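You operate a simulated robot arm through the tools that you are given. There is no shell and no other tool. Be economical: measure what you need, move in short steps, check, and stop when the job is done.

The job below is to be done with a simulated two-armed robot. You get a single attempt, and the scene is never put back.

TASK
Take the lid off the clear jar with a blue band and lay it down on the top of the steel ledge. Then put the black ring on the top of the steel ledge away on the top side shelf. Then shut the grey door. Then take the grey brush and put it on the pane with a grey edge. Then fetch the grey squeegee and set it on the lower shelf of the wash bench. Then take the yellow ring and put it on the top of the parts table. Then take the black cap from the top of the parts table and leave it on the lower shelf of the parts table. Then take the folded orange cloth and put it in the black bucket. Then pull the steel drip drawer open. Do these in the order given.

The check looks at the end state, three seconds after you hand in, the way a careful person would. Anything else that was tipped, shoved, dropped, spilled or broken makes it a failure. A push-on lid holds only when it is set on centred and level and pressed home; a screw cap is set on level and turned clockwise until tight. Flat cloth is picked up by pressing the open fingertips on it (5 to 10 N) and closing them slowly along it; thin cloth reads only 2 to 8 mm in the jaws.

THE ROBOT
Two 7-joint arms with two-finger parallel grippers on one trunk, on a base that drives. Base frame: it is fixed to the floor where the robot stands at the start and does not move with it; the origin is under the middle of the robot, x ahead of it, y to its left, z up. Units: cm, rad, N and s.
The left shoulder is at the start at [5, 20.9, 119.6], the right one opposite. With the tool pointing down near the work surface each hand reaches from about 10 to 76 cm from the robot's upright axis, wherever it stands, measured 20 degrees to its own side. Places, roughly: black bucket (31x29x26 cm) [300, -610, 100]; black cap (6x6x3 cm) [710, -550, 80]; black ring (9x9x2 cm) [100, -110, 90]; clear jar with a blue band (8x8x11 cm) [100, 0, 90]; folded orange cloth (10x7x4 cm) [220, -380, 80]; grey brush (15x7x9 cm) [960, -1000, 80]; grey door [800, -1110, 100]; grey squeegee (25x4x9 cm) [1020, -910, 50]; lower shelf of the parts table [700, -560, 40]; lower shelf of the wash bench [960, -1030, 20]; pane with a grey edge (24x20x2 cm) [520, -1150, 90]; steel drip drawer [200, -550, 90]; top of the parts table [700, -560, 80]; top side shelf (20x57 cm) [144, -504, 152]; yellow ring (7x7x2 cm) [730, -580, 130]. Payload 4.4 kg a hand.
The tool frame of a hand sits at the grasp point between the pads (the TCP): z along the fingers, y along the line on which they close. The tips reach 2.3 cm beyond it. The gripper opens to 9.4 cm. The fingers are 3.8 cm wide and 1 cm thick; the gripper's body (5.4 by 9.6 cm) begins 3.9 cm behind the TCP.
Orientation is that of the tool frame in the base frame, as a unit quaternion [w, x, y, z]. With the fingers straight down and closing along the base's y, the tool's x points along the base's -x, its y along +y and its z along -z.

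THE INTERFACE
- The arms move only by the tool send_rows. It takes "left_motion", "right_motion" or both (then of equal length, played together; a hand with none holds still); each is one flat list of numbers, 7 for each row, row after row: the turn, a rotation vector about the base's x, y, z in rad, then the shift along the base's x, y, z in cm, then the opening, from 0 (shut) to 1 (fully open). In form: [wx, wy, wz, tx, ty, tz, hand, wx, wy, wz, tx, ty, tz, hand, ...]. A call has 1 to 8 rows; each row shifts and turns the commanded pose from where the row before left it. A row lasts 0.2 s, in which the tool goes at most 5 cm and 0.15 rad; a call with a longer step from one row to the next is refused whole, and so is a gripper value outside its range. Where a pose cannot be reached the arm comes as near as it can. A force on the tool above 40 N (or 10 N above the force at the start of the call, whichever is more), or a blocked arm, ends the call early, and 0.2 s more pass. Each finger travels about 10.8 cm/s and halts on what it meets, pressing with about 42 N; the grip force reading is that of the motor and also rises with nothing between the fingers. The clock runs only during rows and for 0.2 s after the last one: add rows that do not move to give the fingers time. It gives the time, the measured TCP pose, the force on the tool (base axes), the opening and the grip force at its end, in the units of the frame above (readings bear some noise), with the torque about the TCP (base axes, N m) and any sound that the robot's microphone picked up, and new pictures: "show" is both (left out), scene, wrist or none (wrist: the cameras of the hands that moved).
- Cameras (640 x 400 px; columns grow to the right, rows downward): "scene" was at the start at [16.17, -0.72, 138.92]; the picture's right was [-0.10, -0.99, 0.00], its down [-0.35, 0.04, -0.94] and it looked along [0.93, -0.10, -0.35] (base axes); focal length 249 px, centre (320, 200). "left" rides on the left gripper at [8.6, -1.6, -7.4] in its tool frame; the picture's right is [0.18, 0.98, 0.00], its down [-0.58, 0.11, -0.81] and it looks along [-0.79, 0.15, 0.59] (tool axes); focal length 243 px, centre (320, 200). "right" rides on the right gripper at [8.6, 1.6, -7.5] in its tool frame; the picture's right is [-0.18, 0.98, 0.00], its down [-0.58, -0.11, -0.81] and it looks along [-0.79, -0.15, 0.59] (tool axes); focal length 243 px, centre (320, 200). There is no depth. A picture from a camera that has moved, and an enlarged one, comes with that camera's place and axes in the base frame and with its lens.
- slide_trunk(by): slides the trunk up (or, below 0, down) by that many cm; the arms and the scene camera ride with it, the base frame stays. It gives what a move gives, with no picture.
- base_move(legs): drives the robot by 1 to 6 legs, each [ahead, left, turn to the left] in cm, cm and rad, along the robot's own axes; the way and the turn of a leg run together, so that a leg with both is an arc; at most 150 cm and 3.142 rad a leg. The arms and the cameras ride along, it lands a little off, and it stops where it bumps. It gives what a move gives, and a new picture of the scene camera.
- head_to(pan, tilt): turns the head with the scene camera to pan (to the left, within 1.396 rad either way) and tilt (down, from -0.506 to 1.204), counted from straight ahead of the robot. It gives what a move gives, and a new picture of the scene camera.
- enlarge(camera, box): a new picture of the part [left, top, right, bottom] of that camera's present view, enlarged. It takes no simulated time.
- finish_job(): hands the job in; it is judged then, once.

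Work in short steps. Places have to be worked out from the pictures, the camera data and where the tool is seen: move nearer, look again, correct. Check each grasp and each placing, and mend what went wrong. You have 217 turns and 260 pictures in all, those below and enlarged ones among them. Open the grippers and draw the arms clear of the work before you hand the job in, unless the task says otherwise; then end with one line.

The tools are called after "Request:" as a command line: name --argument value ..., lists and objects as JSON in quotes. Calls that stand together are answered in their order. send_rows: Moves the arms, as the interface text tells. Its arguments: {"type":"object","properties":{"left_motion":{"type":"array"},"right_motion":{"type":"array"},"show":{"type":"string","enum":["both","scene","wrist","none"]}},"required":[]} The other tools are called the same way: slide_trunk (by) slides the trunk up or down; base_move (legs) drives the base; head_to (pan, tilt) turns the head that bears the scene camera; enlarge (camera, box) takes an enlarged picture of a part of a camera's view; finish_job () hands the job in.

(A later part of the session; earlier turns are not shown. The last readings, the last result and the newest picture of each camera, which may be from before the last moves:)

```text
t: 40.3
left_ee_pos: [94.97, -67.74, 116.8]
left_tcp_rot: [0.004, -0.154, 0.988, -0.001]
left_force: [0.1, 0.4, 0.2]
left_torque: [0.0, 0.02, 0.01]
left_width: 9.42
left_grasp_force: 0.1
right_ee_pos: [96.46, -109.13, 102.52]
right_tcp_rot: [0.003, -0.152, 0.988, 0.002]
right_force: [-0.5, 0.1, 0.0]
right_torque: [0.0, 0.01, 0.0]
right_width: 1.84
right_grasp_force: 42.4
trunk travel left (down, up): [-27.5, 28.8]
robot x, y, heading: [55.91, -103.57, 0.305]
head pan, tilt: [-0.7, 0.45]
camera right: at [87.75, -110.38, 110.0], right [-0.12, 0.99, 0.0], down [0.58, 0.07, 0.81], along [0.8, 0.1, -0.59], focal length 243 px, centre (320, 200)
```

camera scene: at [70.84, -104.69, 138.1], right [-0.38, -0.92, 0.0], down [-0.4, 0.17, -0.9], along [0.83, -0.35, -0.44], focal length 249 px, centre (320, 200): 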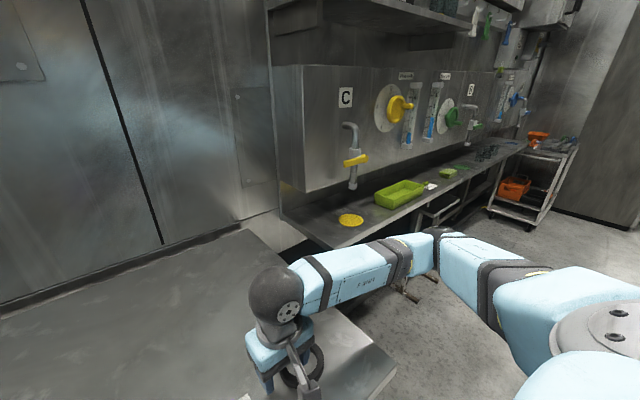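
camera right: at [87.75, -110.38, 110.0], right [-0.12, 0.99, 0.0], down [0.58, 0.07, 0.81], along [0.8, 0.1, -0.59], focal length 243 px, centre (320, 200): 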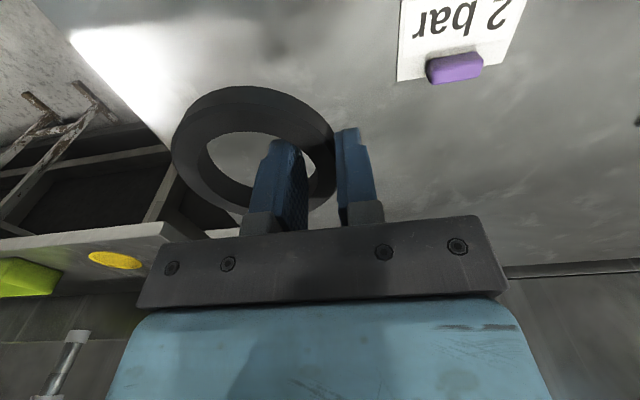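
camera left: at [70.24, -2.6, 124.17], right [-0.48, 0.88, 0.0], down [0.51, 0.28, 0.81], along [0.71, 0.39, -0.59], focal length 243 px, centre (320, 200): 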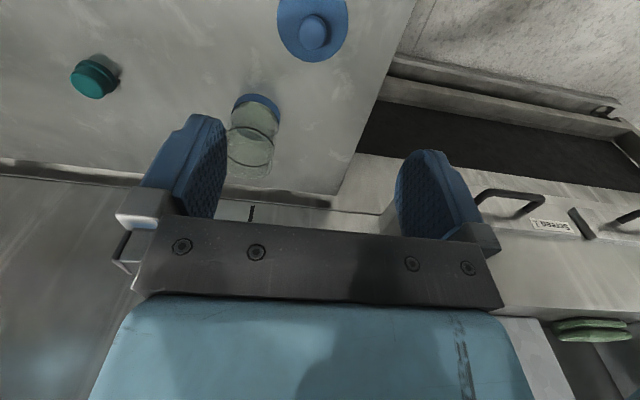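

Ring held. I raise the hand, back off from the table, turn toward -y and look ahead.

Request:
send_rows --right_motion '[0, 0, 0, -2, 0, 4, 0, 0, 0, 0, -2, 0, 4, 0, 0, 0, 0, -2, 0, 4, 0, 0, 0, 0, -2, 0, 4, 0]' --show "none"

Request:
base_move --legs '[[-60, 0, 0], [0, 0, -1.88]]'

Request:
head_to --pan 0.2 --tilt 0.25

```text
t: 41.3
left_ee_pos: [94.95, -67.67, 116.78]
left_tcp_rot: [0.004, -0.154, 0.988, -0.001]
left_force: [0.1, -0.4, -0.7]
left_torque: [-0.03, 0.0, -0.01]
left_width: 9.38
left_grasp_force: 0.1
right_ee_pos: [88.32, -109.12, 118.58]
right_tcp_rot: [0.004, -0.153, 0.988, 0.001]
right_force: [0.5, 0.4, 0.0]
right_torque: [0.05, 0.02, 0.02]
right_width: 1.82
right_grasp_force: 41.7
trunk travel left (down, up): [-27.5, 28.8]
robot x, y, heading: [55.82, -103.8, 0.305]
head pan, tilt: [-0.7, 0.45]
```

```text
t: 49.1
left_ee_pos: [22.42, -168.88, 116.85]
left_tcp_rot: [0.002, 0.696, 0.718, -0.003]
left_force: [0.1, -0.1, -0.3]
left_torque: [0.01, 0.02, 0.01]
left_width: 9.4
left_grasp_force: 0.2
right_ee_pos: [-15.82, -151.43, 118.51]
right_tcp_rot: [0.003, 0.697, 0.717, -0.002]
right_force: [0.1, -0.6, -0.9]
right_torque: [0.02, -0.01, -0.01]
right_width: 1.82
right_grasp_force: 42.2
trunk travel left (down, up): [-27.5, 28.8]
robot x, y, heading: [-1.44, -121.46, -1.541]
head pan, tilt: [-0.7, 0.45]
camera scene: at [-6.61, -135.17, 138.09], right [-0.78, 0.62, 0.0], down [0.27, 0.34, -0.9], along [-0.56, -0.71, -0.44], focal length 249 px, centre (320, 200)
```

scene: 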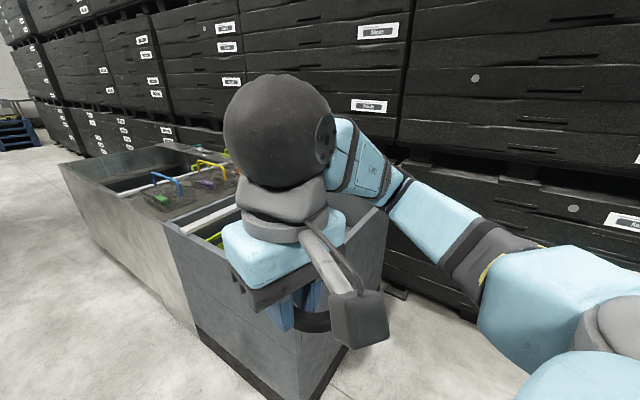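

```text
t: 50.4
left_ee_pos: [22.45, -168.98, 116.64]
left_tcp_rot: [0.002, 0.696, 0.718, -0.003]
left_force: [-0.1, 0.1, 0.1]
left_torque: [-0.01, 0.01, 0.0]
left_width: 9.41
left_grasp_force: 0.1
right_ee_pos: [-15.83, -151.34, 118.45]
right_tcp_rot: [0.003, 0.697, 0.718, -0.002]
right_force: [-0.6, -0.4, -0.4]
right_torque: [0.01, 0.0, 0.01]
right_width: 1.83
right_grasp_force: 42.0
trunk travel left (down, up): [-27.5, 28.8]
robot x, y, heading: [-1.22, -121.41, -1.543]
head pan, tilt: [0.201, 0.25]
camera scene: at [1.23, -137.07, 139.96], right [-0.97, -0.23, 0.0], down [-0.06, 0.24, -0.97], along [0.22, -0.94, -0.25], focal length 249 px, centre (320, 200)
```

scene: 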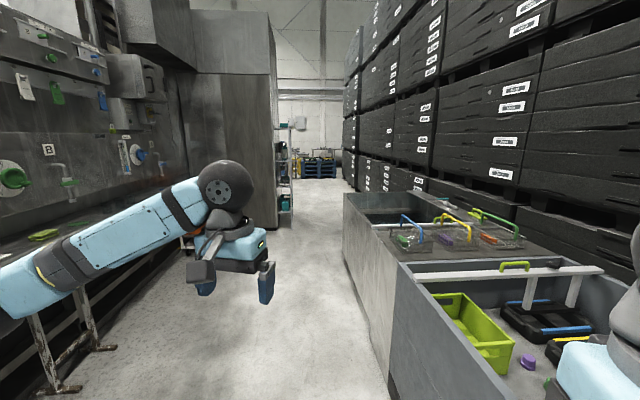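

The room is aligned with the table (turned 0.31 rad): a corridor leads along it, trough on the right. I align with it and drive 150 cm.

Request:
base_move --legs '[[0, 0, 0.28], [150, -5, 0]]'

```text
refused: leg 2 is longer than a leg can be; nothing moved
```

Request:
base_move --legs '[[0, 0, 0.28], [149, -5, 0]]'

```text
t: 58.7
left_ee_pos: [73.33, -304.86, 116.83]
left_tcp_rot: [0.002, 0.597, 0.802, -0.002]
left_force: [0.0, -0.4, -0.8]
left_torque: [0.01, -0.02, 0.0]
left_width: 9.39
left_grasp_force: 0.0
right_ee_pos: [31.89, -297.71, 118.5]
right_tcp_rot: [0.004, 0.597, 0.802, -0.002]
right_force: [0.5, -0.9, -1.5]
right_torque: [0.03, -0.05, -0.02]
right_width: 1.83
right_grasp_force: 42.4
trunk travel left (down, up): [-27.5, 28.8]
robot x, y, heading: [38.2, -265.34, -1.281]
head pan, tilt: [0.201, 0.25]
camera scene: at [44.71, -279.52, 139.96], right [-0.88, -0.47, 0.0], down [-0.12, 0.22, -0.97], along [0.46, -0.85, -0.25], focal length 249 px, centre (320, 200)
```

scene: 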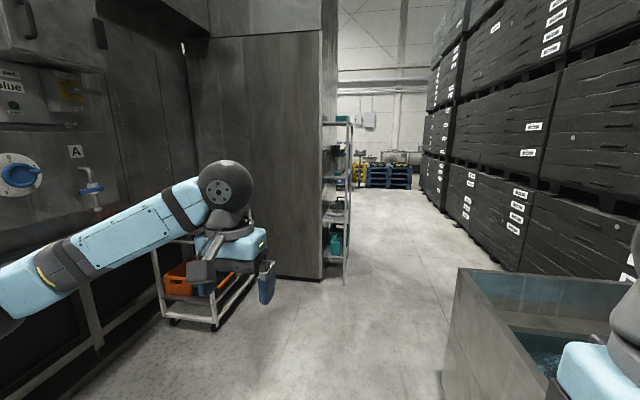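

I enlarge the shelf rack beside the dark cabinet.

Request:
enlarge --camera "scene" --box '[300, 90, 400, 300]'

```text
1.90 times, centred on (350, 195) of scene
camera zoom: at [44.71, -279.52, 139.96], right [-0.88, -0.47, 0.0], down [-0.12, 0.22, -0.97], along [0.46, -0.85, -0.25], focal length 474 px, centre (263, 210)
```

zoom: 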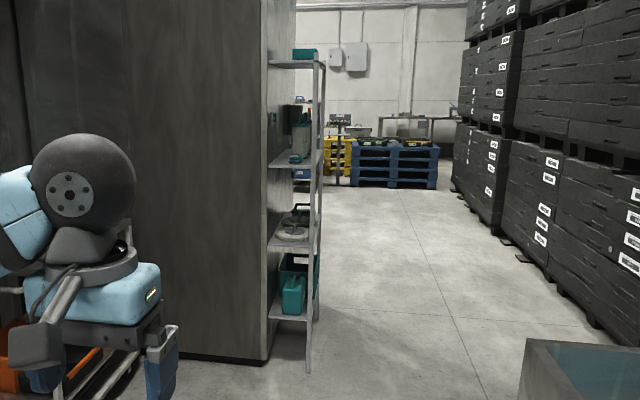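

The top side shelf is the top of this rack (front facing the corridor). I drive past the trough end, move well out into the free floor, and turn to face the rack.

Request:
base_move --legs '[[148, 0, 0.02], [106, -62, 0], [0, 0, 1.571]]'

Request:
slide_trunk --by 28

Request:
head_to --pan 0 --tilt 0.35

```text
t: 68.5
left_ee_pos: [111.08, -483.08, 117.14]
left_tcp_rot: [0.01, 0.583, 0.813, -0.006]
left_force: [0.6, -1.1, 0.6]
left_torque: [0.04, 0.03, 0.0]
left_width: 9.4
left_grasp_force: 0.1
right_ee_pos: [69.39, -478.28, 118.73]
right_tcp_rot: [0.007, 0.579, 0.815, -0.005]
right_force: [-0.5, -0.8, -0.3]
right_torque: [0.01, -0.01, -0.01]
right_width: 1.84
right_grasp_force: 41.6
trunk travel left (down, up): [-27.5, 28.8]
robot x, y, heading: [74.67, -446.05, -1.238]
head pan, tilt: [0.201, 0.25]
stopped in leg 2: the robot was blocked; the commanded pose is now the measured one
camera scene: at [81.31, -459.44, 140.15], right [-0.86, -0.51, 0.0], down [-0.12, 0.2, -0.97], along [0.5, -0.84, -0.24], focal length 249 px, centre (320, 200)
```

scene: 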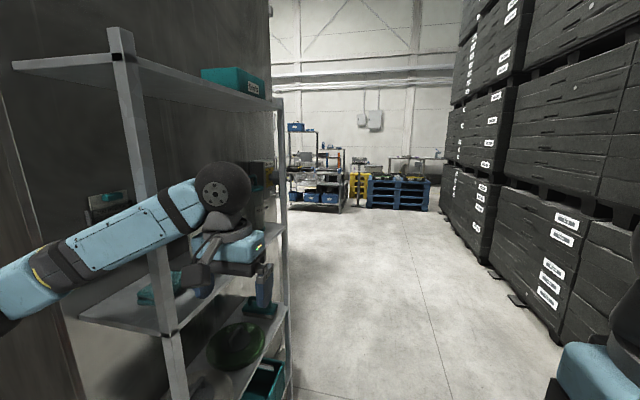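

```text
t: 71.3
left_ee_pos: [110.75, -483.23, 145.08]
left_tcp_rot: [0.009, 0.584, 0.812, -0.005]
left_force: [0.6, 0.6, -0.4]
left_torque: [0.02, 0.02, 0.04]
left_width: 9.4
left_grasp_force: 0.1
right_ee_pos: [69.18, -478.21, 146.79]
right_tcp_rot: [0.007, 0.58, 0.814, -0.004]
right_force: [0.7, -0.1, -0.5]
right_torque: [0.02, 0.0, -0.07]
right_width: 1.78
right_grasp_force: 42.1
trunk travel left (down, up): [-55.5, 0.8]
robot x, y, heading: [74.7, -446.22, -1.241]
head pan, tilt: [0.201, 0.25]
```

```text
t: 72.1
left_ee_pos: [110.74, -483.22, 145.02]
left_tcp_rot: [0.008, 0.583, 0.813, -0.004]
left_force: [0.0, -0.4, -0.9]
left_torque: [-0.01, 0.03, -0.01]
left_width: 9.41
left_grasp_force: 0.1
right_ee_pos: [69.2, -478.21, 146.73]
right_tcp_rot: [0.008, 0.58, 0.814, -0.003]
right_force: [0.2, -0.8, -0.8]
right_torque: [0.0, 0.01, -0.02]
right_width: 1.83
right_grasp_force: 41.6
trunk travel left (down, up): [-55.5, 0.8]
robot x, y, heading: [74.55, -446.46, -1.24]
head pan, tilt: [0.0, 0.351]
camera scene: at [79.41, -460.13, 167.19], right [-0.95, -0.33, 0.0], down [-0.11, 0.32, -0.94], along [0.31, -0.89, -0.33], focal length 249 px, centre (320, 200)
```

scene: 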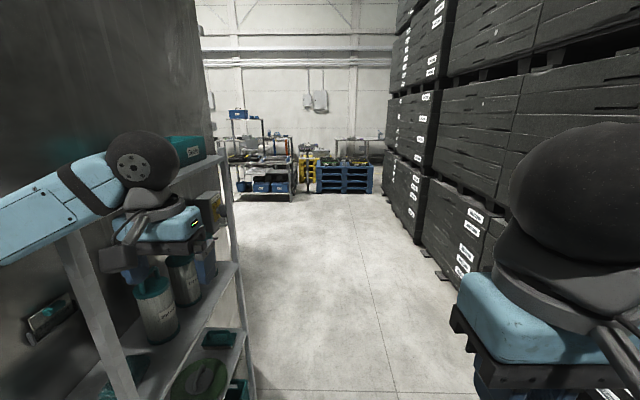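

The base was blocked, probably by the trough on my right. I look to the right and down to see it.

Request:
head_to --pan -1.2 --tilt 0.8

Request:
head_to --pan 0.9 --tilt 0.4

```text
t: 73.5
left_ee_pos: [110.78, -483.2, 145.18]
left_tcp_rot: [0.008, 0.583, 0.812, -0.005]
left_force: [0.3, -0.1, -0.3]
left_torque: [0.0, -0.03, -0.01]
left_width: 9.39
left_grasp_force: 0.0
right_ee_pos: [69.11, -478.2, 146.83]
right_tcp_rot: [0.008, 0.581, 0.814, -0.004]
right_force: [-0.4, 0.4, -0.9]
right_torque: [0.02, -0.02, -0.02]
right_width: 1.79
right_grasp_force: 41.8
trunk travel left (down, up): [-55.5, 0.8]
robot x, y, heading: [74.43, -446.7, -1.241]
head pan, tilt: [-1.201, 0.799]
camera scene: at [70.22, -456.57, 163.15], right [-0.65, 0.76, -0.01], down [0.55, 0.46, -0.7], along [-0.53, -0.46, -0.71], focal length 249 px, centre (320, 200)
```

scene: 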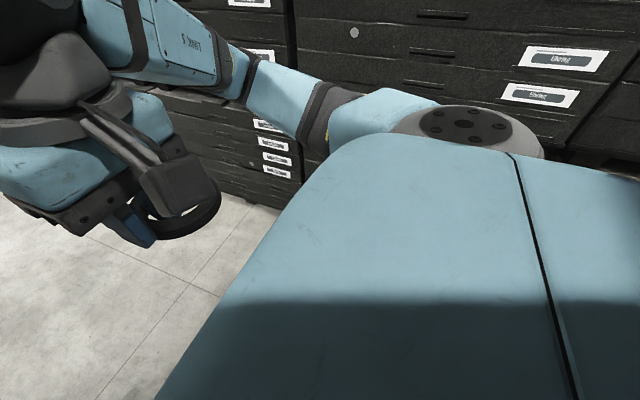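

```text
t: 75.5
left_ee_pos: [110.77, -483.21, 145.08]
left_tcp_rot: [0.009, 0.583, 0.812, -0.005]
left_force: [0.2, 0.7, 0.1]
left_torque: [-0.01, -0.01, 0.02]
left_width: 9.4
left_grasp_force: 0.0
right_ee_pos: [69.11, -478.33, 146.8]
right_tcp_rot: [0.008, 0.581, 0.814, -0.003]
right_force: [-0.1, 0.7, -0.2]
right_torque: [-0.02, -0.02, 0.0]
right_width: 1.8
right_grasp_force: 41.8
trunk travel left (down, up): [-55.5, 0.8]
robot x, y, heading: [74.86, -446.37, -1.238]
head pan, tilt: [0.901, 0.4]
camera scene: at [85.1, -454.42, 166.69], right [-0.33, -0.94, 0.01], down [-0.36, 0.12, -0.92], along [0.87, -0.31, -0.38], focal length 249 px, centre (320, 200)
```

scene: 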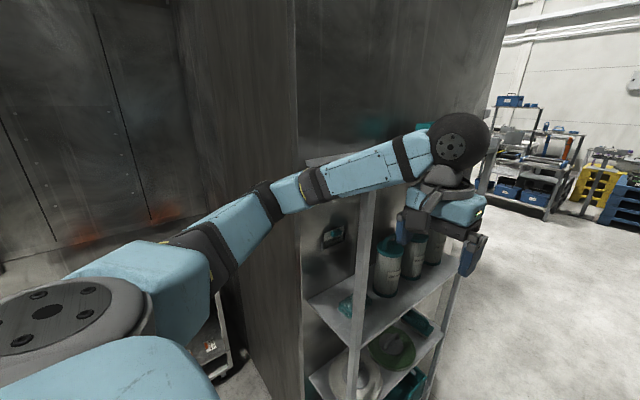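

No trough ahead on the right; the left arm likely touched the rack post. I move the base straight right, away from the rack.

Request:
base_move --legs '[[0, -30, 0]]'

```text
t: 78.7
left_ee_pos: [83.01, -494.01, 144.56]
left_tcp_rot: [0.004, 0.584, 0.812, -0.001]
left_force: [0.8, -0.4, 0.0]
left_torque: [-0.02, 0.0, -0.01]
left_width: 9.42
left_grasp_force: 0.1
right_ee_pos: [41.41, -488.93, 146.51]
right_tcp_rot: [0.003, 0.582, 0.813, -0.001]
right_force: [-0.4, 0.1, -0.4]
right_torque: [-0.03, -0.02, -0.04]
right_width: 1.82
right_grasp_force: 42.0
trunk travel left (down, up): [-55.5, 0.8]
robot x, y, heading: [46.26, -455.82, -1.243]
head pan, tilt: [0.901, 0.4]
camera scene: at [57.48, -465.4, 166.55], right [-0.33, -0.94, 0.0], down [-0.37, 0.13, -0.92], along [0.87, -0.31, -0.39], focal length 249 px, centre (320, 200)
```

scene: 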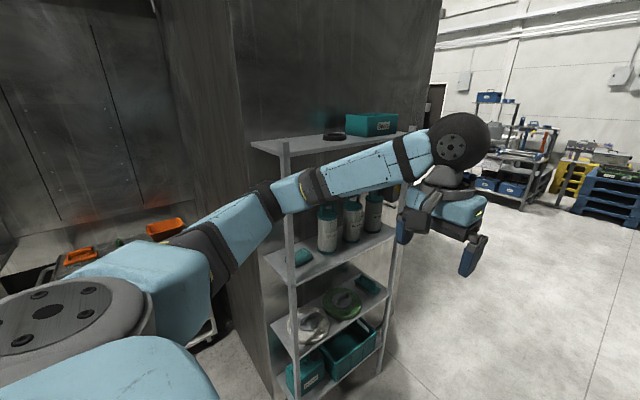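

The rack stands fine and its top shelf holds a teal box and a similar black ring at the far end. I go forward, turn to face the rack.

Request:
base_move --legs '[[78, -8, 0], [0, 0, 1.555]]'

Request:
head_to --pan 0 --tilt 0.4

```text
t: 86.7
left_ee_pos: [102.38, -496.21, 144.57]
left_tcp_rot: [0.003, -0.16, 0.987, 0.002]
left_force: [1.1, -0.7, -0.4]
left_torque: [0.0, -0.01, 0.02]
left_width: 9.39
left_grasp_force: 0.1
right_ee_pos: [97.17, -537.72, 146.47]
right_tcp_rot: [0.003, -0.162, 0.987, 0.002]
right_force: [0.2, -0.2, -0.8]
right_torque: [0.04, -0.02, -0.01]
right_width: 1.79
right_grasp_force: 41.6
trunk travel left (down, up): [-55.5, 0.8]
robot x, y, heading: [64.55, -532.68, 0.324]
head pan, tilt: [0.901, 0.4]
camera scene: at [74.05, -521.5, 166.56], right [0.94, -0.34, 0.0], down [-0.13, -0.37, -0.92], along [0.31, 0.87, -0.39], focal length 249 px, centre (320, 200)
```

scene: 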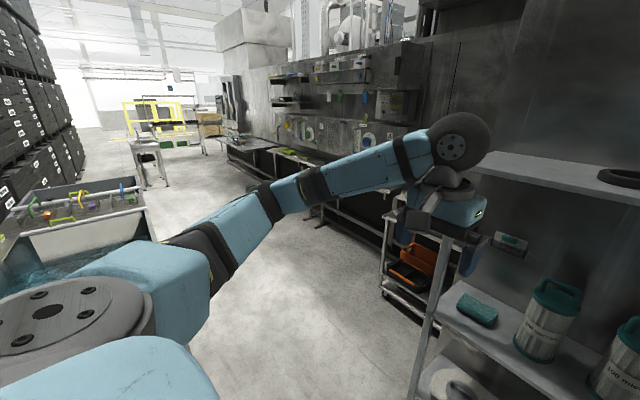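

```text
t: 87.9
left_ee_pos: [102.43, -495.99, 144.59]
left_tcp_rot: [0.003, -0.161, 0.987, 0.002]
left_force: [-0.2, 0.5, -0.1]
left_torque: [0.02, -0.04, 0.01]
left_width: 9.41
left_grasp_force: 0.1
right_ee_pos: [97.17, -537.81, 146.52]
right_tcp_rot: [0.003, -0.162, 0.987, 0.002]
right_force: [-0.1, 0.4, -0.2]
right_torque: [0.02, 0.04, -0.02]
right_width: 1.83
right_grasp_force: 41.7
trunk travel left (down, up): [-55.5, 0.8]
robot x, y, heading: [64.51, -532.9, 0.326]
head pan, tilt: [0.0, 0.4]
camera scene: at [79.69, -527.22, 166.56], right [0.32, -0.95, 0.0], down [-0.37, -0.12, -0.92], along [0.87, 0.3, -0.39], focal length 249 px, centre (320, 200)
```

scene: 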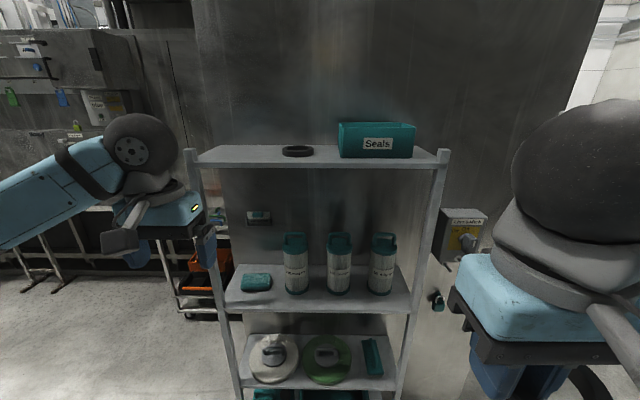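

Shelf top ≈ z 151, free room left of the existing ring (around L of the shelf's left end). I raise the right hand to z≈162, draw the left hand in, then drive nearer and to the left.

Request:
send_rows --right_motion '[0, 0, 0, 0, 0, 4, 0, 0, 0, 0, 0, 0, 4, 0, 0, 0, 0, 0, 0, 4, 0, 0, 0, 0, 0, 0, 4, 0]' --left_motion '[0, 0, 0, -3, -1, 0, 1, 0, 0, 0, -3, -1, 0, 1, 0, 0, 0, -3, -1, 0, 1, 0, 0, 0, -3, -1, 0, 1]' --show "none"

Request:
base_move --legs '[[0, 32, -0.015], [28, 0, 0]]'

```text
t: 88.9
left_ee_pos: [90.17, -500.1, 144.56]
left_tcp_rot: [0.004, -0.16, 0.987, 0.003]
left_force: [-0.2, -0.1, -0.3]
left_torque: [-0.01, 0.0, 0.01]
left_width: 9.41
left_grasp_force: 0.0
right_ee_pos: [96.92, -537.72, 162.64]
right_tcp_rot: [0.004, -0.162, 0.987, 0.001]
right_force: [-0.2, 0.0, -0.5]
right_torque: [0.02, 0.0, -0.01]
right_width: 1.81
right_grasp_force: 41.8
trunk travel left (down, up): [-55.5, 0.8]
robot x, y, heading: [64.07, -532.5, 0.324]
head pan, tilt: [0.0, 0.4]
```

```text
t: 93.8
left_ee_pos: [107.37, -461.55, 144.58]
left_tcp_rot: [0.005, -0.152, 0.988, 0.003]
left_force: [-0.9, -0.1, 0.8]
left_torque: [0.0, 0.03, 0.01]
left_width: 9.39
left_grasp_force: 0.0
right_ee_pos: [113.55, -499.38, 162.51]
right_tcp_rot: [0.004, -0.155, 0.988, 0.002]
right_force: [-0.5, -0.4, -1.5]
right_torque: [0.02, -0.01, 0.01]
right_width: 1.81
right_grasp_force: 42.2
trunk travel left (down, up): [-55.5, 0.8]
robot x, y, heading: [81.21, -493.77, 0.312]
head pan, tilt: [0.0, 0.4]
camera scene: at [96.24, -488.61, 166.59], right [0.31, -0.95, 0.0], down [-0.37, -0.12, -0.92], along [0.88, 0.28, -0.39], focal length 249 px, centre (320, 200)
```

scene: 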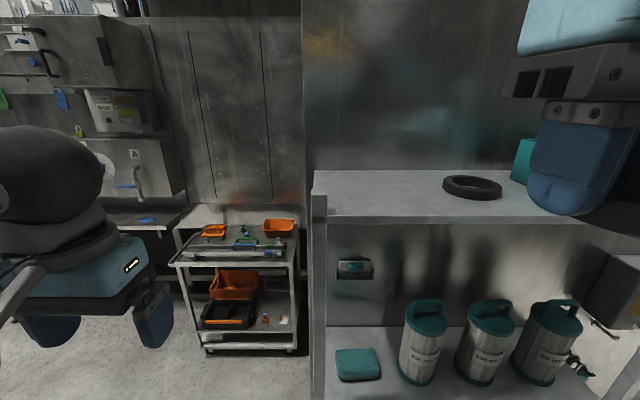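

Shelf front edge at n≈-26.5, left end L≈-495.5. I carry the ring over the free spot (TCP [136.8,-482.7]) at z 162.

Request:
send_rows --right_motion '[0, 0, 0, 3.32, 2.39, 0, 0, 0, 0, 0, 3.32, 2.39, 0, 0, 0, 0, 0, 3.32, 2.39, 0, 0, 0, 0, 0, 3.32, 2.39, 0, 0, 0, 0, 0, 3.32, 2.39, 0, 0, 0, 0, 0, 3.32, 2.39, 0, 0, 0, 0, 0, 3.32, 2.39, 0, 0, 0, 0, 0, 0, 0, 0, 0]'

```text
t: 95.6
left_ee_pos: [107.57, -461.63, 144.56]
left_tcp_rot: [0.004, -0.152, 0.988, 0.003]
left_force: [0.0, -0.3, 0.2]
left_torque: [0.0, 0.01, 0.0]
left_width: 9.39
left_grasp_force: 0.0
right_ee_pos: [137.06, -482.59, 162.62]
right_tcp_rot: [0.003, -0.155, 0.988, 0.001]
right_force: [0.2, 0.0, 0.2]
right_torque: [0.01, 0.01, 0.01]
right_width: 1.81
right_grasp_force: 41.9
trunk travel left (down, up): [-55.5, 0.8]
robot x, y, heading: [80.86, -493.84, 0.313]
head pan, tilt: [0.0, 0.4]
camera scene: at [96.42, -488.6, 166.57], right [0.31, -0.95, 0.0], down [-0.37, -0.12, -0.92], along [0.88, 0.28, -0.39], focal length 249 px, centre (320, 200)
camera right: at [128.34, -483.84, 170.13], right [-0.13, 0.99, 0.0], down [0.58, 0.07, 0.81], along [0.8, 0.1, -0.59], focal length 243 px, centre (320, 200)
```

scene: 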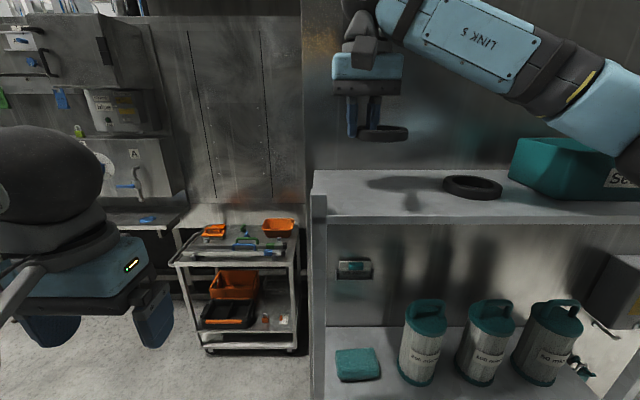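
right: 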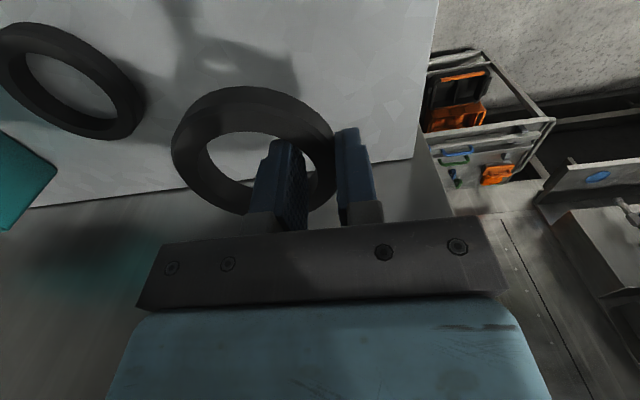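

Well placed. I lower to z 154.6, then feel for contact.

Request:
send_rows --right_motion '[0, 0, 0, 0, 0, -4, 0, 0, 0, 0, 0, 0, -3, 0, 0, 0, 0, 0, 0, -1, 0, 0, 0, 0, 0, 0, -0.3, 0, 0, 0, 0, 0, 0, -0.3, 0, 0, 0, 0, 0, 0, -0.2, 0]' --show "none"

```text
t: 97.2
left_ee_pos: [105.44, -460.89, 144.66]
left_tcp_rot: [0.012, -0.153, 0.988, -0.003]
left_force: [0.7, 0.4, -0.8]
left_torque: [-0.05, -0.01, 0.0]
left_width: 9.4
left_grasp_force: 0.1
right_ee_pos: [134.41, -481.97, 157.01]
right_tcp_rot: [0.036, -0.156, 0.987, -0.001]
right_force: [0.2, -0.4, -0.8]
right_torque: [0.01, 0.04, -0.01]
right_width: 1.81
right_grasp_force: 42.4
trunk travel left (down, up): [-55.5, 0.8]
robot x, y, heading: [81.1, -493.4, 0.314]
head pan, tilt: [0.0, 0.4]
stopped in row 6 (right hand): the arm was blocked; the commanded pose is now the measured one
```

Blocked at z 157 and the whole robot was pushed a little: some part of the right arm touches the rack. I look.

Request:
head_to --pan -0.5 --tilt 0.4

```text
t: 98.2
left_ee_pos: [105.49, -460.78, 144.78]
left_tcp_rot: [0.013, -0.152, 0.988, -0.003]
left_force: [0.8, -1.0, -0.3]
left_torque: [-0.02, -0.01, 0.0]
left_width: 9.43
left_grasp_force: 0.0
right_ee_pos: [134.35, -481.95, 156.99]
right_tcp_rot: [0.034, -0.156, 0.987, 0.001]
right_force: [0.4, 0.0, -0.3]
right_torque: [-0.02, 0.02, 0.0]
right_width: 1.79
right_grasp_force: 42.2
trunk travel left (down, up): [-55.5, 0.8]
robot x, y, heading: [81.41, -493.46, 0.31]
head pan, tilt: [-0.499, 0.4]
camera scene: at [94.13, -492.18, 166.83], right [-0.19, -0.98, 0.0], down [-0.36, 0.07, -0.93], along [0.91, -0.17, -0.37], focal length 249 px, centre (320, 200)
```

scene: 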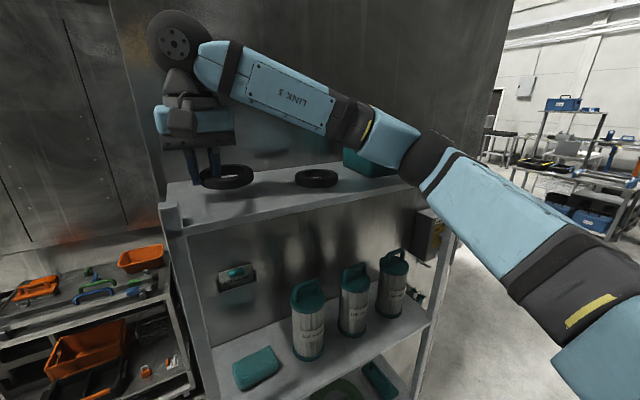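

The right forearm rests against the shelf's right front corner. I lift the hand, pull it back off the rack, and will re-approach from the left at 45° so the elbow stays clear.

Request:
send_rows --right_motion '[0, 0, 0, 0, 0, 3, 0, 0, 0, 0, 0, 0, 4, 0, 0, 0, 0, -3.8, -1.2, 1, 0, 0, 0, 0, -3.8, -1.2, 0, 0, 0, 0, 0, -3.8, -1.2, 0, 0, 0, 0, 0, -3.8, -1.2, 0, 0]' --show "scene"

```text
t: 99.6
left_ee_pos: [107.26, -461.53, 144.47]
left_tcp_rot: [0.005, -0.152, 0.988, 0.002]
left_force: [-1.4, 0.3, 0.3]
left_torque: [0.01, -0.05, 0.03]
left_width: 9.43
left_grasp_force: 0.0
right_ee_pos: [120.87, -487.59, 163.83]
right_tcp_rot: [0.022, -0.155, 0.988, 0.005]
right_force: [-1.6, -0.2, -0.2]
right_torque: [0.04, -0.04, 0.04]
right_width: 1.8
right_grasp_force: 41.8
trunk travel left (down, up): [-55.5, 0.8]
robot x, y, heading: [81.17, -493.95, 0.312]
head pan, tilt: [-0.499, 0.4]
camera scene: at [96.21, -493.13, 166.62], right [-0.19, -0.98, 0.0], down [-0.38, 0.07, -0.92], along [0.91, -0.17, -0.39], focal length 249 px, centre (320, 200)
```

scene: 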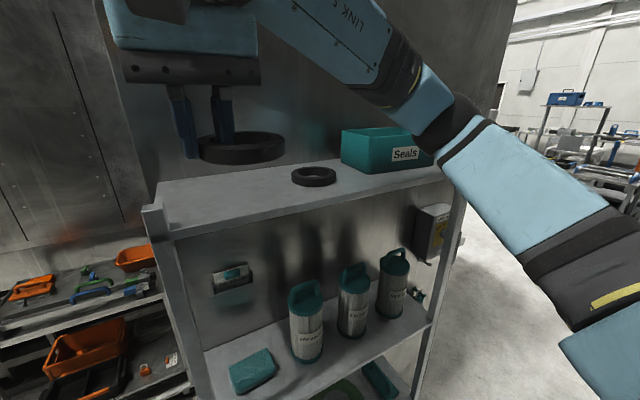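

Freed; nothing moved on the shelf. I level the tool, pull back a bit further, then move the base to the 45° approach pose.

Request:
send_rows --right_motion '[-0.017, 0.042, 0, -3.8, -1.2, 0, 0, 0, 0, 0, -3.8, -1.2, 0, 0, 0, 0, 0, 0, 0, 0, 0]' --show "none"

Request:
base_move --legs '[[-20, 0, 0], [0, 36, 0], [0, 0, -0.785]]'

Request:
head_to --pan 0 --tilt 0.45

```text
t: 100.4
left_ee_pos: [107.8, -461.66, 144.59]
left_tcp_rot: [0.003, -0.152, 0.988, 0.002]
left_force: [-0.2, 0.1, -0.4]
left_torque: [0.02, 0.02, 0.0]
left_width: 9.39
left_grasp_force: 0.1
right_ee_pos: [114.13, -489.9, 163.45]
right_tcp_rot: [-0.002, -0.155, 0.988, -0.001]
right_force: [0.9, 0.0, -0.5]
right_torque: [-0.01, -0.02, 0.03]
right_width: 1.82
right_grasp_force: 42.5
trunk travel left (down, up): [-55.5, 0.8]
robot x, y, heading: [81.34, -493.5, 0.314]
head pan, tilt: [-0.499, 0.4]
```

```text
t: 107.4
left_ee_pos: [92.33, -461.5, 144.46]
left_tcp_rot: [0.005, 0.236, 0.972, 0.001]
left_force: [0.6, -0.7, 0.3]
left_torque: [-0.02, -0.03, 0.01]
left_width: 9.42
left_grasp_force: 0.1
right_ee_pos: [76.9, -486.01, 163.47]
right_tcp_rot: [-0.002, 0.234, 0.972, 0.0]
right_force: [-0.7, 0.7, -0.7]
right_torque: [-0.01, 0.03, -0.02]
right_width: 1.82
right_grasp_force: 42.2
trunk travel left (down, up): [-55.5, 0.8]
robot x, y, heading: [50.99, -465.65, -0.469]
head pan, tilt: [-0.499, 0.4]
camera scene: at [62.27, -475.93, 166.56], right [-0.83, -0.56, 0.0], down [-0.22, 0.32, -0.92], along [0.52, -0.76, -0.39], focal length 249 px, centre (320, 200)
```

scene: 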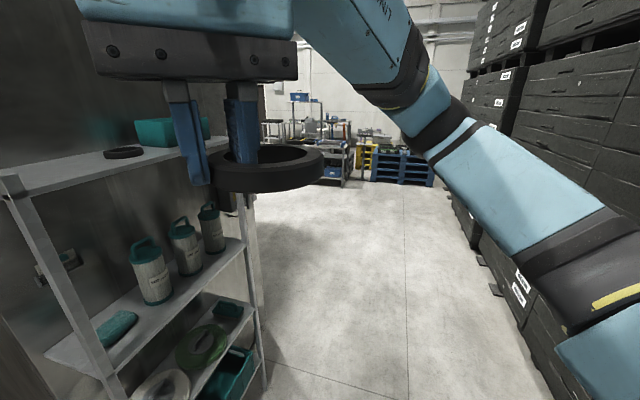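

```text
t: 108.3
left_ee_pos: [92.29, -461.52, 144.48]
left_tcp_rot: [0.004, 0.236, 0.972, 0.001]
left_force: [-0.5, -0.1, 0.0]
left_torque: [0.01, 0.02, -0.02]
left_width: 9.41
left_grasp_force: 0.0
right_ee_pos: [76.97, -486.06, 163.55]
right_tcp_rot: [-0.002, 0.233, 0.972, 0.0]
right_force: [0.2, -0.6, 1.0]
right_torque: [0.04, 0.01, -0.01]
right_width: 1.83
right_grasp_force: 42.2
trunk travel left (down, up): [-55.5, 0.8]
robot x, y, heading: [50.77, -465.43, -0.473]
head pan, tilt: [0.0, 0.45]
camera scene: at [65.19, -472.54, 166.09], right [-0.46, -0.89, 0.0], down [-0.39, 0.2, -0.9], along [0.8, -0.41, -0.44], focal length 249 px, centre (320, 200)
```

scene: 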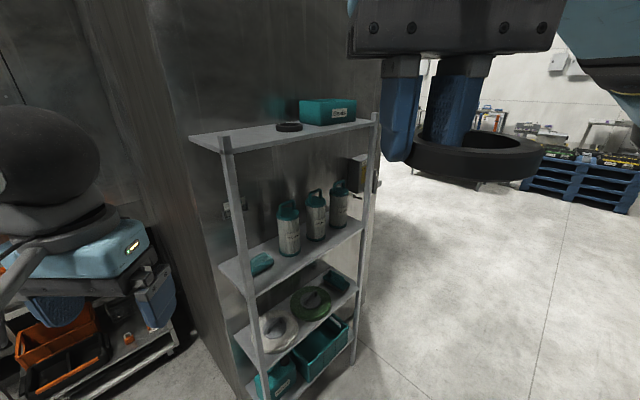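

Now slide in toward the rack by 41 cm along its normal.

Request:
base_move --legs '[[28, 28, 0]]'

```text
t: 111.3
left_ee_pos: [129.9, -449.47, 144.59]
left_tcp_rot: [0.004, 0.237, 0.971, 0.0]
left_force: [0.4, 0.1, 0.4]
left_torque: [0.01, 0.0, 0.07]
left_width: 9.38
left_grasp_force: 0.2
right_ee_pos: [114.31, -474.09, 163.58]
right_tcp_rot: [-0.002, 0.234, 0.972, 0.0]
right_force: [-0.3, 0.4, -0.5]
right_torque: [0.03, 0.01, -0.02]
right_width: 1.81
right_grasp_force: 42.3
trunk travel left (down, up): [-55.5, 0.8]
robot x, y, heading: [88.64, -453.72, -0.471]
head pan, tilt: [0.0, 0.45]
camera scene: at [102.73, -460.42, 166.1], right [-0.46, -0.89, 0.0], down [-0.39, 0.2, -0.9], along [0.8, -0.41, -0.43], focal length 249 px, centre (320, 200)
```

scene: 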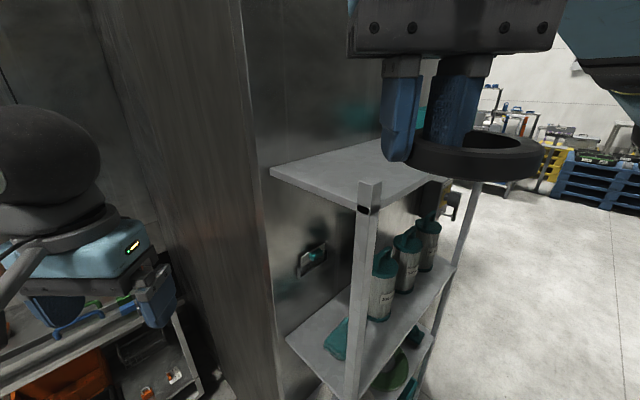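

I carry the ring over the shelf spot (TCP [139.4,-482.5]).

Request:
send_rows --right_motion '[0, 0, 0, 4.18, -1.4, 0, 0, 0, 0, 0, 4.18, -1.4, 0, 0, 0, 0, 0, 4.18, -1.4, 0, 0, 0, 0, 0, 4.18, -1.4, 0, 0, 0, 0, 0, 4.18, -1.4, 0, 0, 0, 0, 0, 4.18, -1.4, 0, 0, 0, 0, 0, 0, 0, 0, 0]'

```text
t: 113.0
left_ee_pos: [129.89, -449.49, 144.61]
left_tcp_rot: [0.004, 0.237, 0.971, 0.0]
left_force: [-0.4, -0.1, 0.8]
left_torque: [0.0, -0.01, 0.01]
left_width: 9.39
left_grasp_force: 0.0
right_ee_pos: [139.42, -482.37, 163.59]
right_tcp_rot: [-0.002, 0.234, 0.972, 0.0]
right_force: [0.5, 0.2, 0.1]
right_torque: [-0.01, -0.03, -0.01]
right_width: 1.78
right_grasp_force: 42.4
trunk travel left (down, up): [-55.5, 0.8]
robot x, y, heading: [88.36, -453.39, -0.47]
head pan, tilt: [0.0, 0.45]
camera scene: at [102.76, -460.4, 166.1], right [-0.46, -0.89, 0.0], down [-0.39, 0.2, -0.9], along [0.8, -0.41, -0.43], focal length 249 px, centre (320, 200)
camera right: at [132.54, -477.09, 171.17], right [0.61, 0.79, 0.0], down [0.47, -0.36, 0.8], along [0.64, -0.49, -0.59], focal length 243 px, centre (320, 200)
```

scene: 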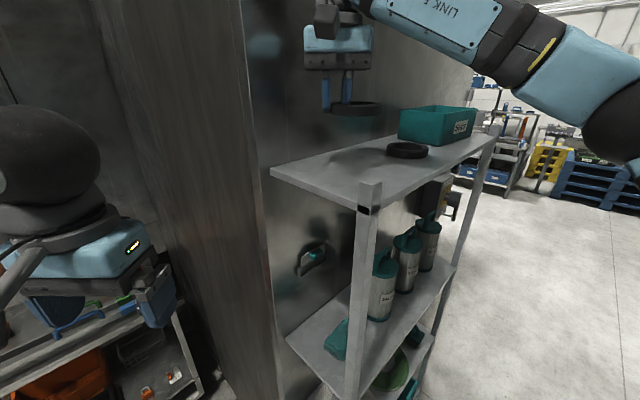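
right: 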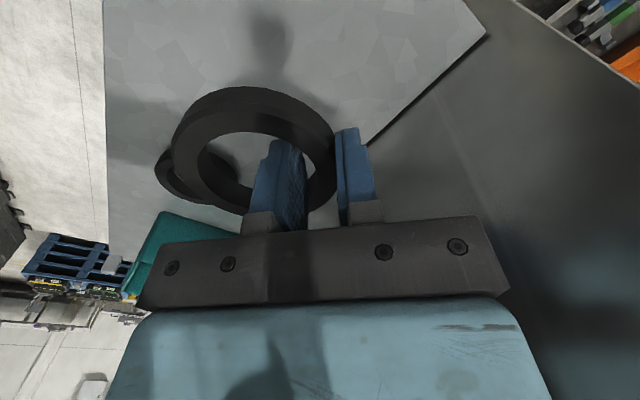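

Elbow is clear. I lower to 155 then feel.

Request:
send_rows --right_motion '[0, 0, 0, 0, 0, -4, 0, 0, 0, 0, 0, 0, -3.5, 0, 0, 0, 0, 0, 0, -1, 0, 0, 0, 0, 0, 0, -0.4, 0, 0, 0, 0, 0, 0, -0.3, 0, 0, 0, 0, 0, 0, -0.2, 0]' --show "scene"

```text
t: 114.3
left_ee_pos: [129.93, -449.25, 144.53]
left_tcp_rot: [0.005, 0.236, 0.972, 0.001]
left_force: [1.0, -0.5, 0.0]
left_torque: [0.0, 0.01, 0.01]
left_width: 9.4
left_grasp_force: 0.1
right_ee_pos: [139.45, -482.29, 154.47]
right_tcp_rot: [-0.001, 0.234, 0.972, -0.001]
right_force: [5.1, -1.8, 20.7]
right_torque: [-0.58, -0.44, 0.12]
right_width: 1.82
right_grasp_force: 41.9
trunk travel left (down, up): [-55.5, 0.8]
robot x, y, heading: [88.34, -453.09, -0.467]
head pan, tilt: [0.0, 0.45]
camera scene: at [102.77, -460.3, 166.15], right [-0.46, -0.89, 0.0], down [-0.39, 0.2, -0.9], along [0.8, -0.41, -0.43], focal length 249 px, centre (320, 200)
```

scene: 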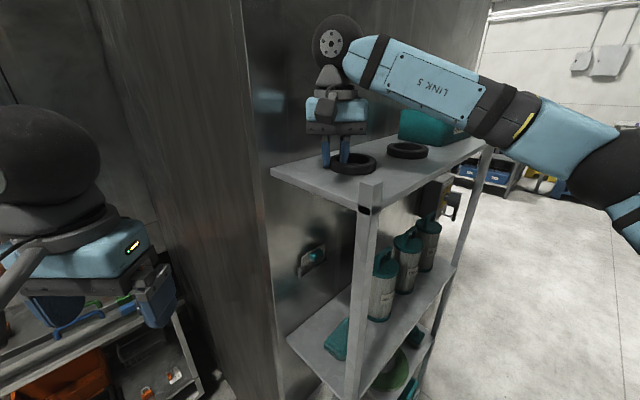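

Ring touches the shelf (20 N). I open the fingers only partly (inner finger must stay in the hole) and rise.

Request:
send_rows --right_motion '[0, 0, 0, 0, 0, 0.1, 0.3, 0, 0, 0, 0, 0, 0, 0.45, 0, 0, 0, 0, 0, 0, 0.45, 0, 0, 0, 0, 0, 2, 0.45, 0, 0, 0, 0, 0, 4, 0.45, 0, 0, 0, 0, 0, 4, 0.45, 0, 0, 0, -4, 1.3, 0, 0.45, 0, 0, 0, -4, 1.3, 0, 0.45]'

```text
t: 116.2
left_ee_pos: [129.8, -449.46, 144.61]
left_tcp_rot: [0.006, 0.238, 0.971, 0.0]
left_force: [-0.1, -0.8, 0.3]
left_torque: [0.01, -0.05, -0.04]
left_width: 9.41
left_grasp_force: 0.1
right_ee_pos: [131.24, -479.79, 164.3]
right_tcp_rot: [-0.001, 0.234, 0.972, 0.0]
right_force: [0.3, 0.6, 0.2]
right_torque: [-0.01, 0.0, -0.01]
right_width: 4.23
right_grasp_force: 0.0
trunk travel left (down, up): [-55.5, 0.8]
robot x, y, heading: [88.6, -453.11, -0.476]
head pan, tilt: [0.0, 0.45]
camera scene: at [102.6, -460.43, 166.12], right [-0.46, -0.89, 0.0], down [-0.39, 0.2, -0.9], along [0.8, -0.41, -0.43], focal length 249 px, centre (320, 200)
camera right: at [124.36, -474.53, 171.8], right [0.61, 0.79, 0.0], down [0.47, -0.36, 0.81], along [0.64, -0.49, -0.59], focal length 243 px, centre (320, 200)
```

scene: 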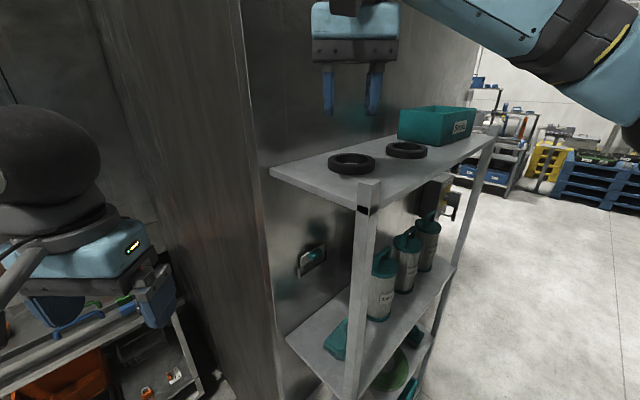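
right: 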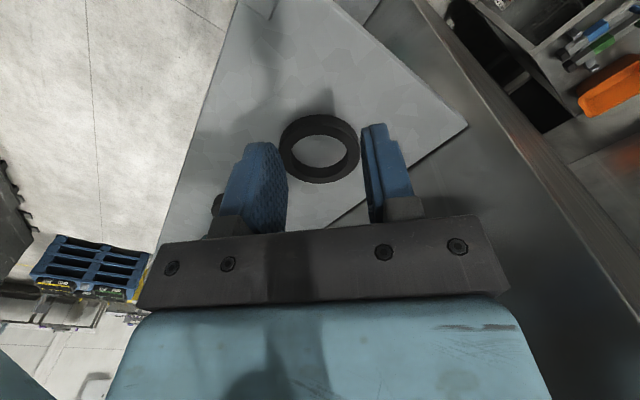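

Ring is well placed. I back out diagonally, turn along the corridor and drive on towards the door region, looking ahead.

Request:
base_move --legs '[[-30, -30, 0], [0, 0, -0.79], [149, 0, 0], [100, 0, 0]]'

Request:
head_to --pan 0.7 --tilt 0.2

```text
t: 133.2
left_ee_pos: [153.64, -730.96, 144.56]
left_tcp_rot: [0.004, 0.593, 0.805, -0.001]
left_force: [-0.3, -0.3, -0.9]
left_torque: [0.02, -0.01, 0.01]
left_width: 9.41
left_grasp_force: 0.1
right_ee_pos: [133.22, -753.27, 164.27]
right_tcp_rot: [-0.003, 0.591, 0.806, 0.0]
right_force: [-0.3, 0.9, 0.5]
right_torque: [-0.01, -0.02, 0.02]
right_width: 4.21
right_grasp_force: 0.0
trunk travel left (down, up): [-55.5, 0.8]
robot x, y, heading: [121.76, -704.29, -1.265]
head pan, tilt: [0.0, 0.45]
camera scene: at [126.72, -719.14, 166.1], right [-0.95, -0.3, 0.0], down [-0.13, 0.41, -0.9], along [0.27, -0.86, -0.43], focal length 249 px, centre (320, 200)
```

scene: 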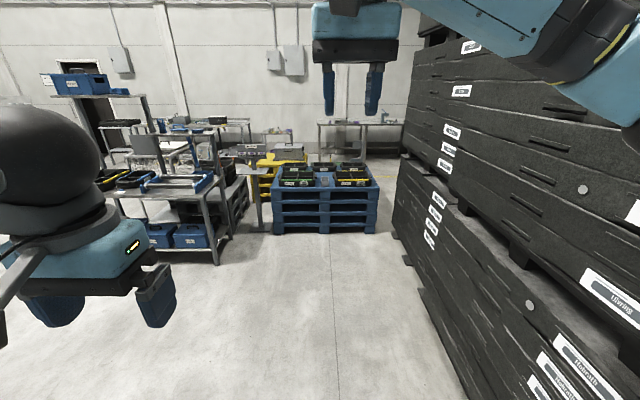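

```text
t: 134.3
left_ee_pos: [153.68, -731.01, 144.57]
left_tcp_rot: [0.005, 0.593, 0.805, -0.002]
left_force: [0.3, 0.4, 1.0]
left_torque: [-0.04, -0.01, 0.0]
left_width: 9.39
left_grasp_force: 0.1
right_ee_pos: [133.19, -753.38, 164.17]
right_tcp_rot: [-0.002, 0.592, 0.806, 0.0]
right_force: [0.3, -0.6, 0.0]
right_torque: [0.0, -0.02, 0.01]
right_width: 4.23
right_grasp_force: 0.0
trunk travel left (down, up): [-55.5, 0.8]
robot x, y, heading: [121.72, -703.93, -1.267]
head pan, tilt: [0.7, 0.201]
camera scene: at [131.84, -715.44, 168.41], right [-0.54, -0.84, 0.0], down [-0.17, 0.11, -0.98], along [0.83, -0.53, -0.2], focal length 249 px, centre (320, 200)
```

scene: 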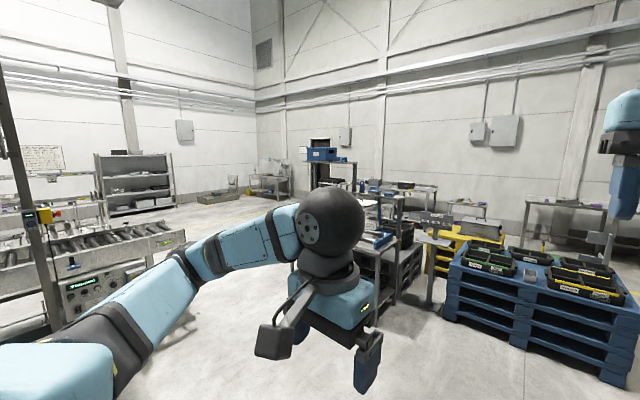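

The hall opens to the left front; the dark doorway, wash bench and others are on the far side. I turn toward them and advance 149 cm, then look.

Request:
base_move --legs '[[0, 0, 0.78], [140, 0, 0]]'

Request:
head_to --pan 0.0 --tilt 0.25

```text
t: 143.3
left_ee_pos: [287.27, -767.33, 144.53]
left_tcp_rot: [0.005, 0.247, 0.969, 0.0]
left_force: [-1.0, -0.4, -0.5]
left_torque: [-0.01, -0.01, 0.01]
left_width: 9.38
left_grasp_force: 0.0
right_ee_pos: [288.2, -797.65, 164.17]
right_tcp_rot: [-0.001, 0.245, 0.969, -0.001]
right_force: [-0.3, -0.1, 0.0]
right_torque: [0.01, 0.02, 0.01]
right_width: 4.2
right_grasp_force: 0.1
trunk travel left (down, up): [-55.5, 0.8]
robot x, y, heading: [246.16, -770.42, -0.495]
head pan, tilt: [0.7, 0.201]
camera scene: at [261.01, -771.4, 168.42], right [0.2, -0.98, 0.0], down [-0.19, -0.04, -0.98], along [0.96, 0.2, -0.2], focal length 249 px, centre (320, 200)
```

scene: 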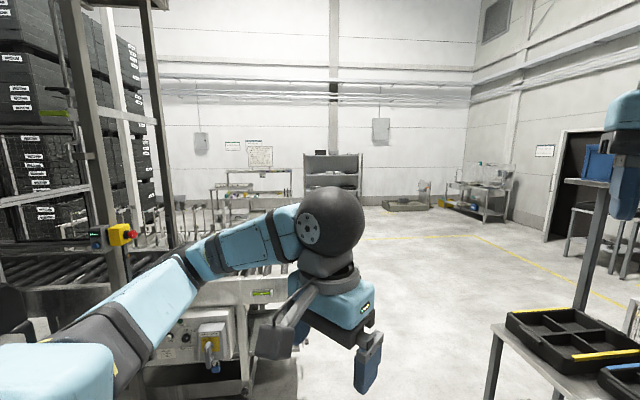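

```text
t: 144.4
left_ee_pos: [287.39, -767.19, 144.55]
left_tcp_rot: [0.004, 0.247, 0.969, 0.001]
left_force: [0.5, 0.5, -0.2]
left_torque: [-0.04, 0.01, 0.01]
left_width: 9.38
left_grasp_force: 0.2
right_ee_pos: [288.44, -797.71, 164.16]
right_tcp_rot: [-0.002, 0.245, 0.969, 0.0]
right_force: [0.4, 0.6, 0.3]
right_torque: [-0.01, 0.0, 0.02]
right_width: 4.24
right_grasp_force: 0.0
trunk travel left (down, up): [-55.5, 0.8]
robot x, y, heading: [245.9, -770.54, -0.492]
head pan, tilt: [0.0, 0.25]
camera scene: at [260.16, -777.74, 167.96], right [-0.47, -0.88, 0.0], down [-0.22, 0.12, -0.97], along [0.85, -0.46, -0.25], focal length 249 px, centre (320, 200)
```

scene: 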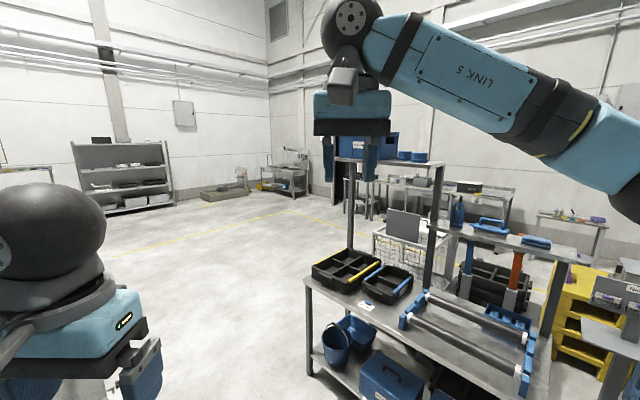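

A gap lies between the conveyor end (~[400,-690]) and the bench corner (~[391,-838]). I drive straight along +x through its middle.

Request:
base_move --legs '[[0, 0, 0.49], [149, 3, 0], [110, 0, 0]]'

Request:
head_to --pan -0.6 --tilt 0.2

```text
t: 158.5
left_ee_pos: [541.03, -746.81, 144.49]
left_tcp_rot: [0.004, 0.003, 1.0, 0.002]
left_force: [1.0, 0.0, 0.5]
left_torque: [0.0, -0.01, 0.0]
left_width: 9.38
left_grasp_force: 0.0
right_ee_pos: [556.2, -773.13, 164.39]
right_tcp_rot: [-0.002, 0.0, 1.0, 0.0]
right_force: [-0.3, -0.4, -0.6]
right_torque: [-0.02, -0.04, 0.03]
right_width: 4.22
right_grasp_force: 0.0
trunk travel left (down, up): [-55.5, 0.8]
robot x, y, heading: [505.79, -768.74, -0.0]
head pan, tilt: [0.0, 0.25]
camera scene: at [522.07, -768.99, 167.97], right [0.0, -1.0, 0.0], down [-0.25, 0.0, -0.97], along [0.97, 0.0, -0.25], focal length 249 px, centre (320, 200)
```

scene: 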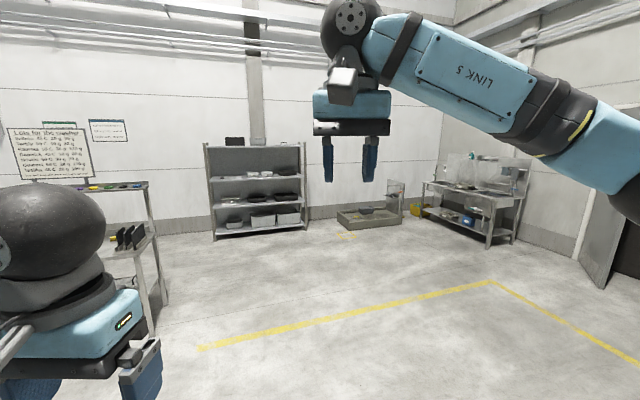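

```text
t: 159.5
left_ee_pos: [541.05, -746.73, 144.45]
left_tcp_rot: [0.004, 0.002, 1.0, 0.002]
left_force: [0.1, 0.3, 0.0]
left_torque: [0.0, -0.02, -0.01]
left_width: 9.38
left_grasp_force: 0.0
right_ee_pos: [556.22, -773.17, 164.27]
right_tcp_rot: [-0.001, 0.0, 1.0, -0.001]
right_force: [0.1, 0.1, 0.3]
right_torque: [0.01, -0.04, 0.01]
right_width: 4.21
right_grasp_force: 0.0
trunk travel left (down, up): [-55.5, 0.8]
robot x, y, heading: [505.81, -769.26, 0.004]
head pan, tilt: [-0.6, 0.201]
camera scene: at [520.49, -774.24, 168.41], right [-0.56, -0.83, 0.0], down [-0.16, 0.11, -0.98], along [0.81, -0.55, -0.2], focal length 249 px, centre (320, 200)
```

scene: 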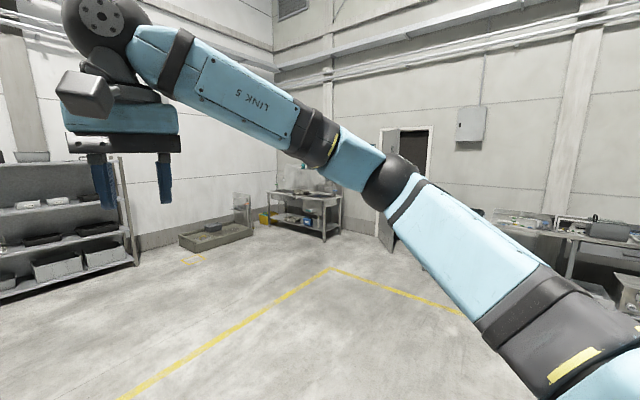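

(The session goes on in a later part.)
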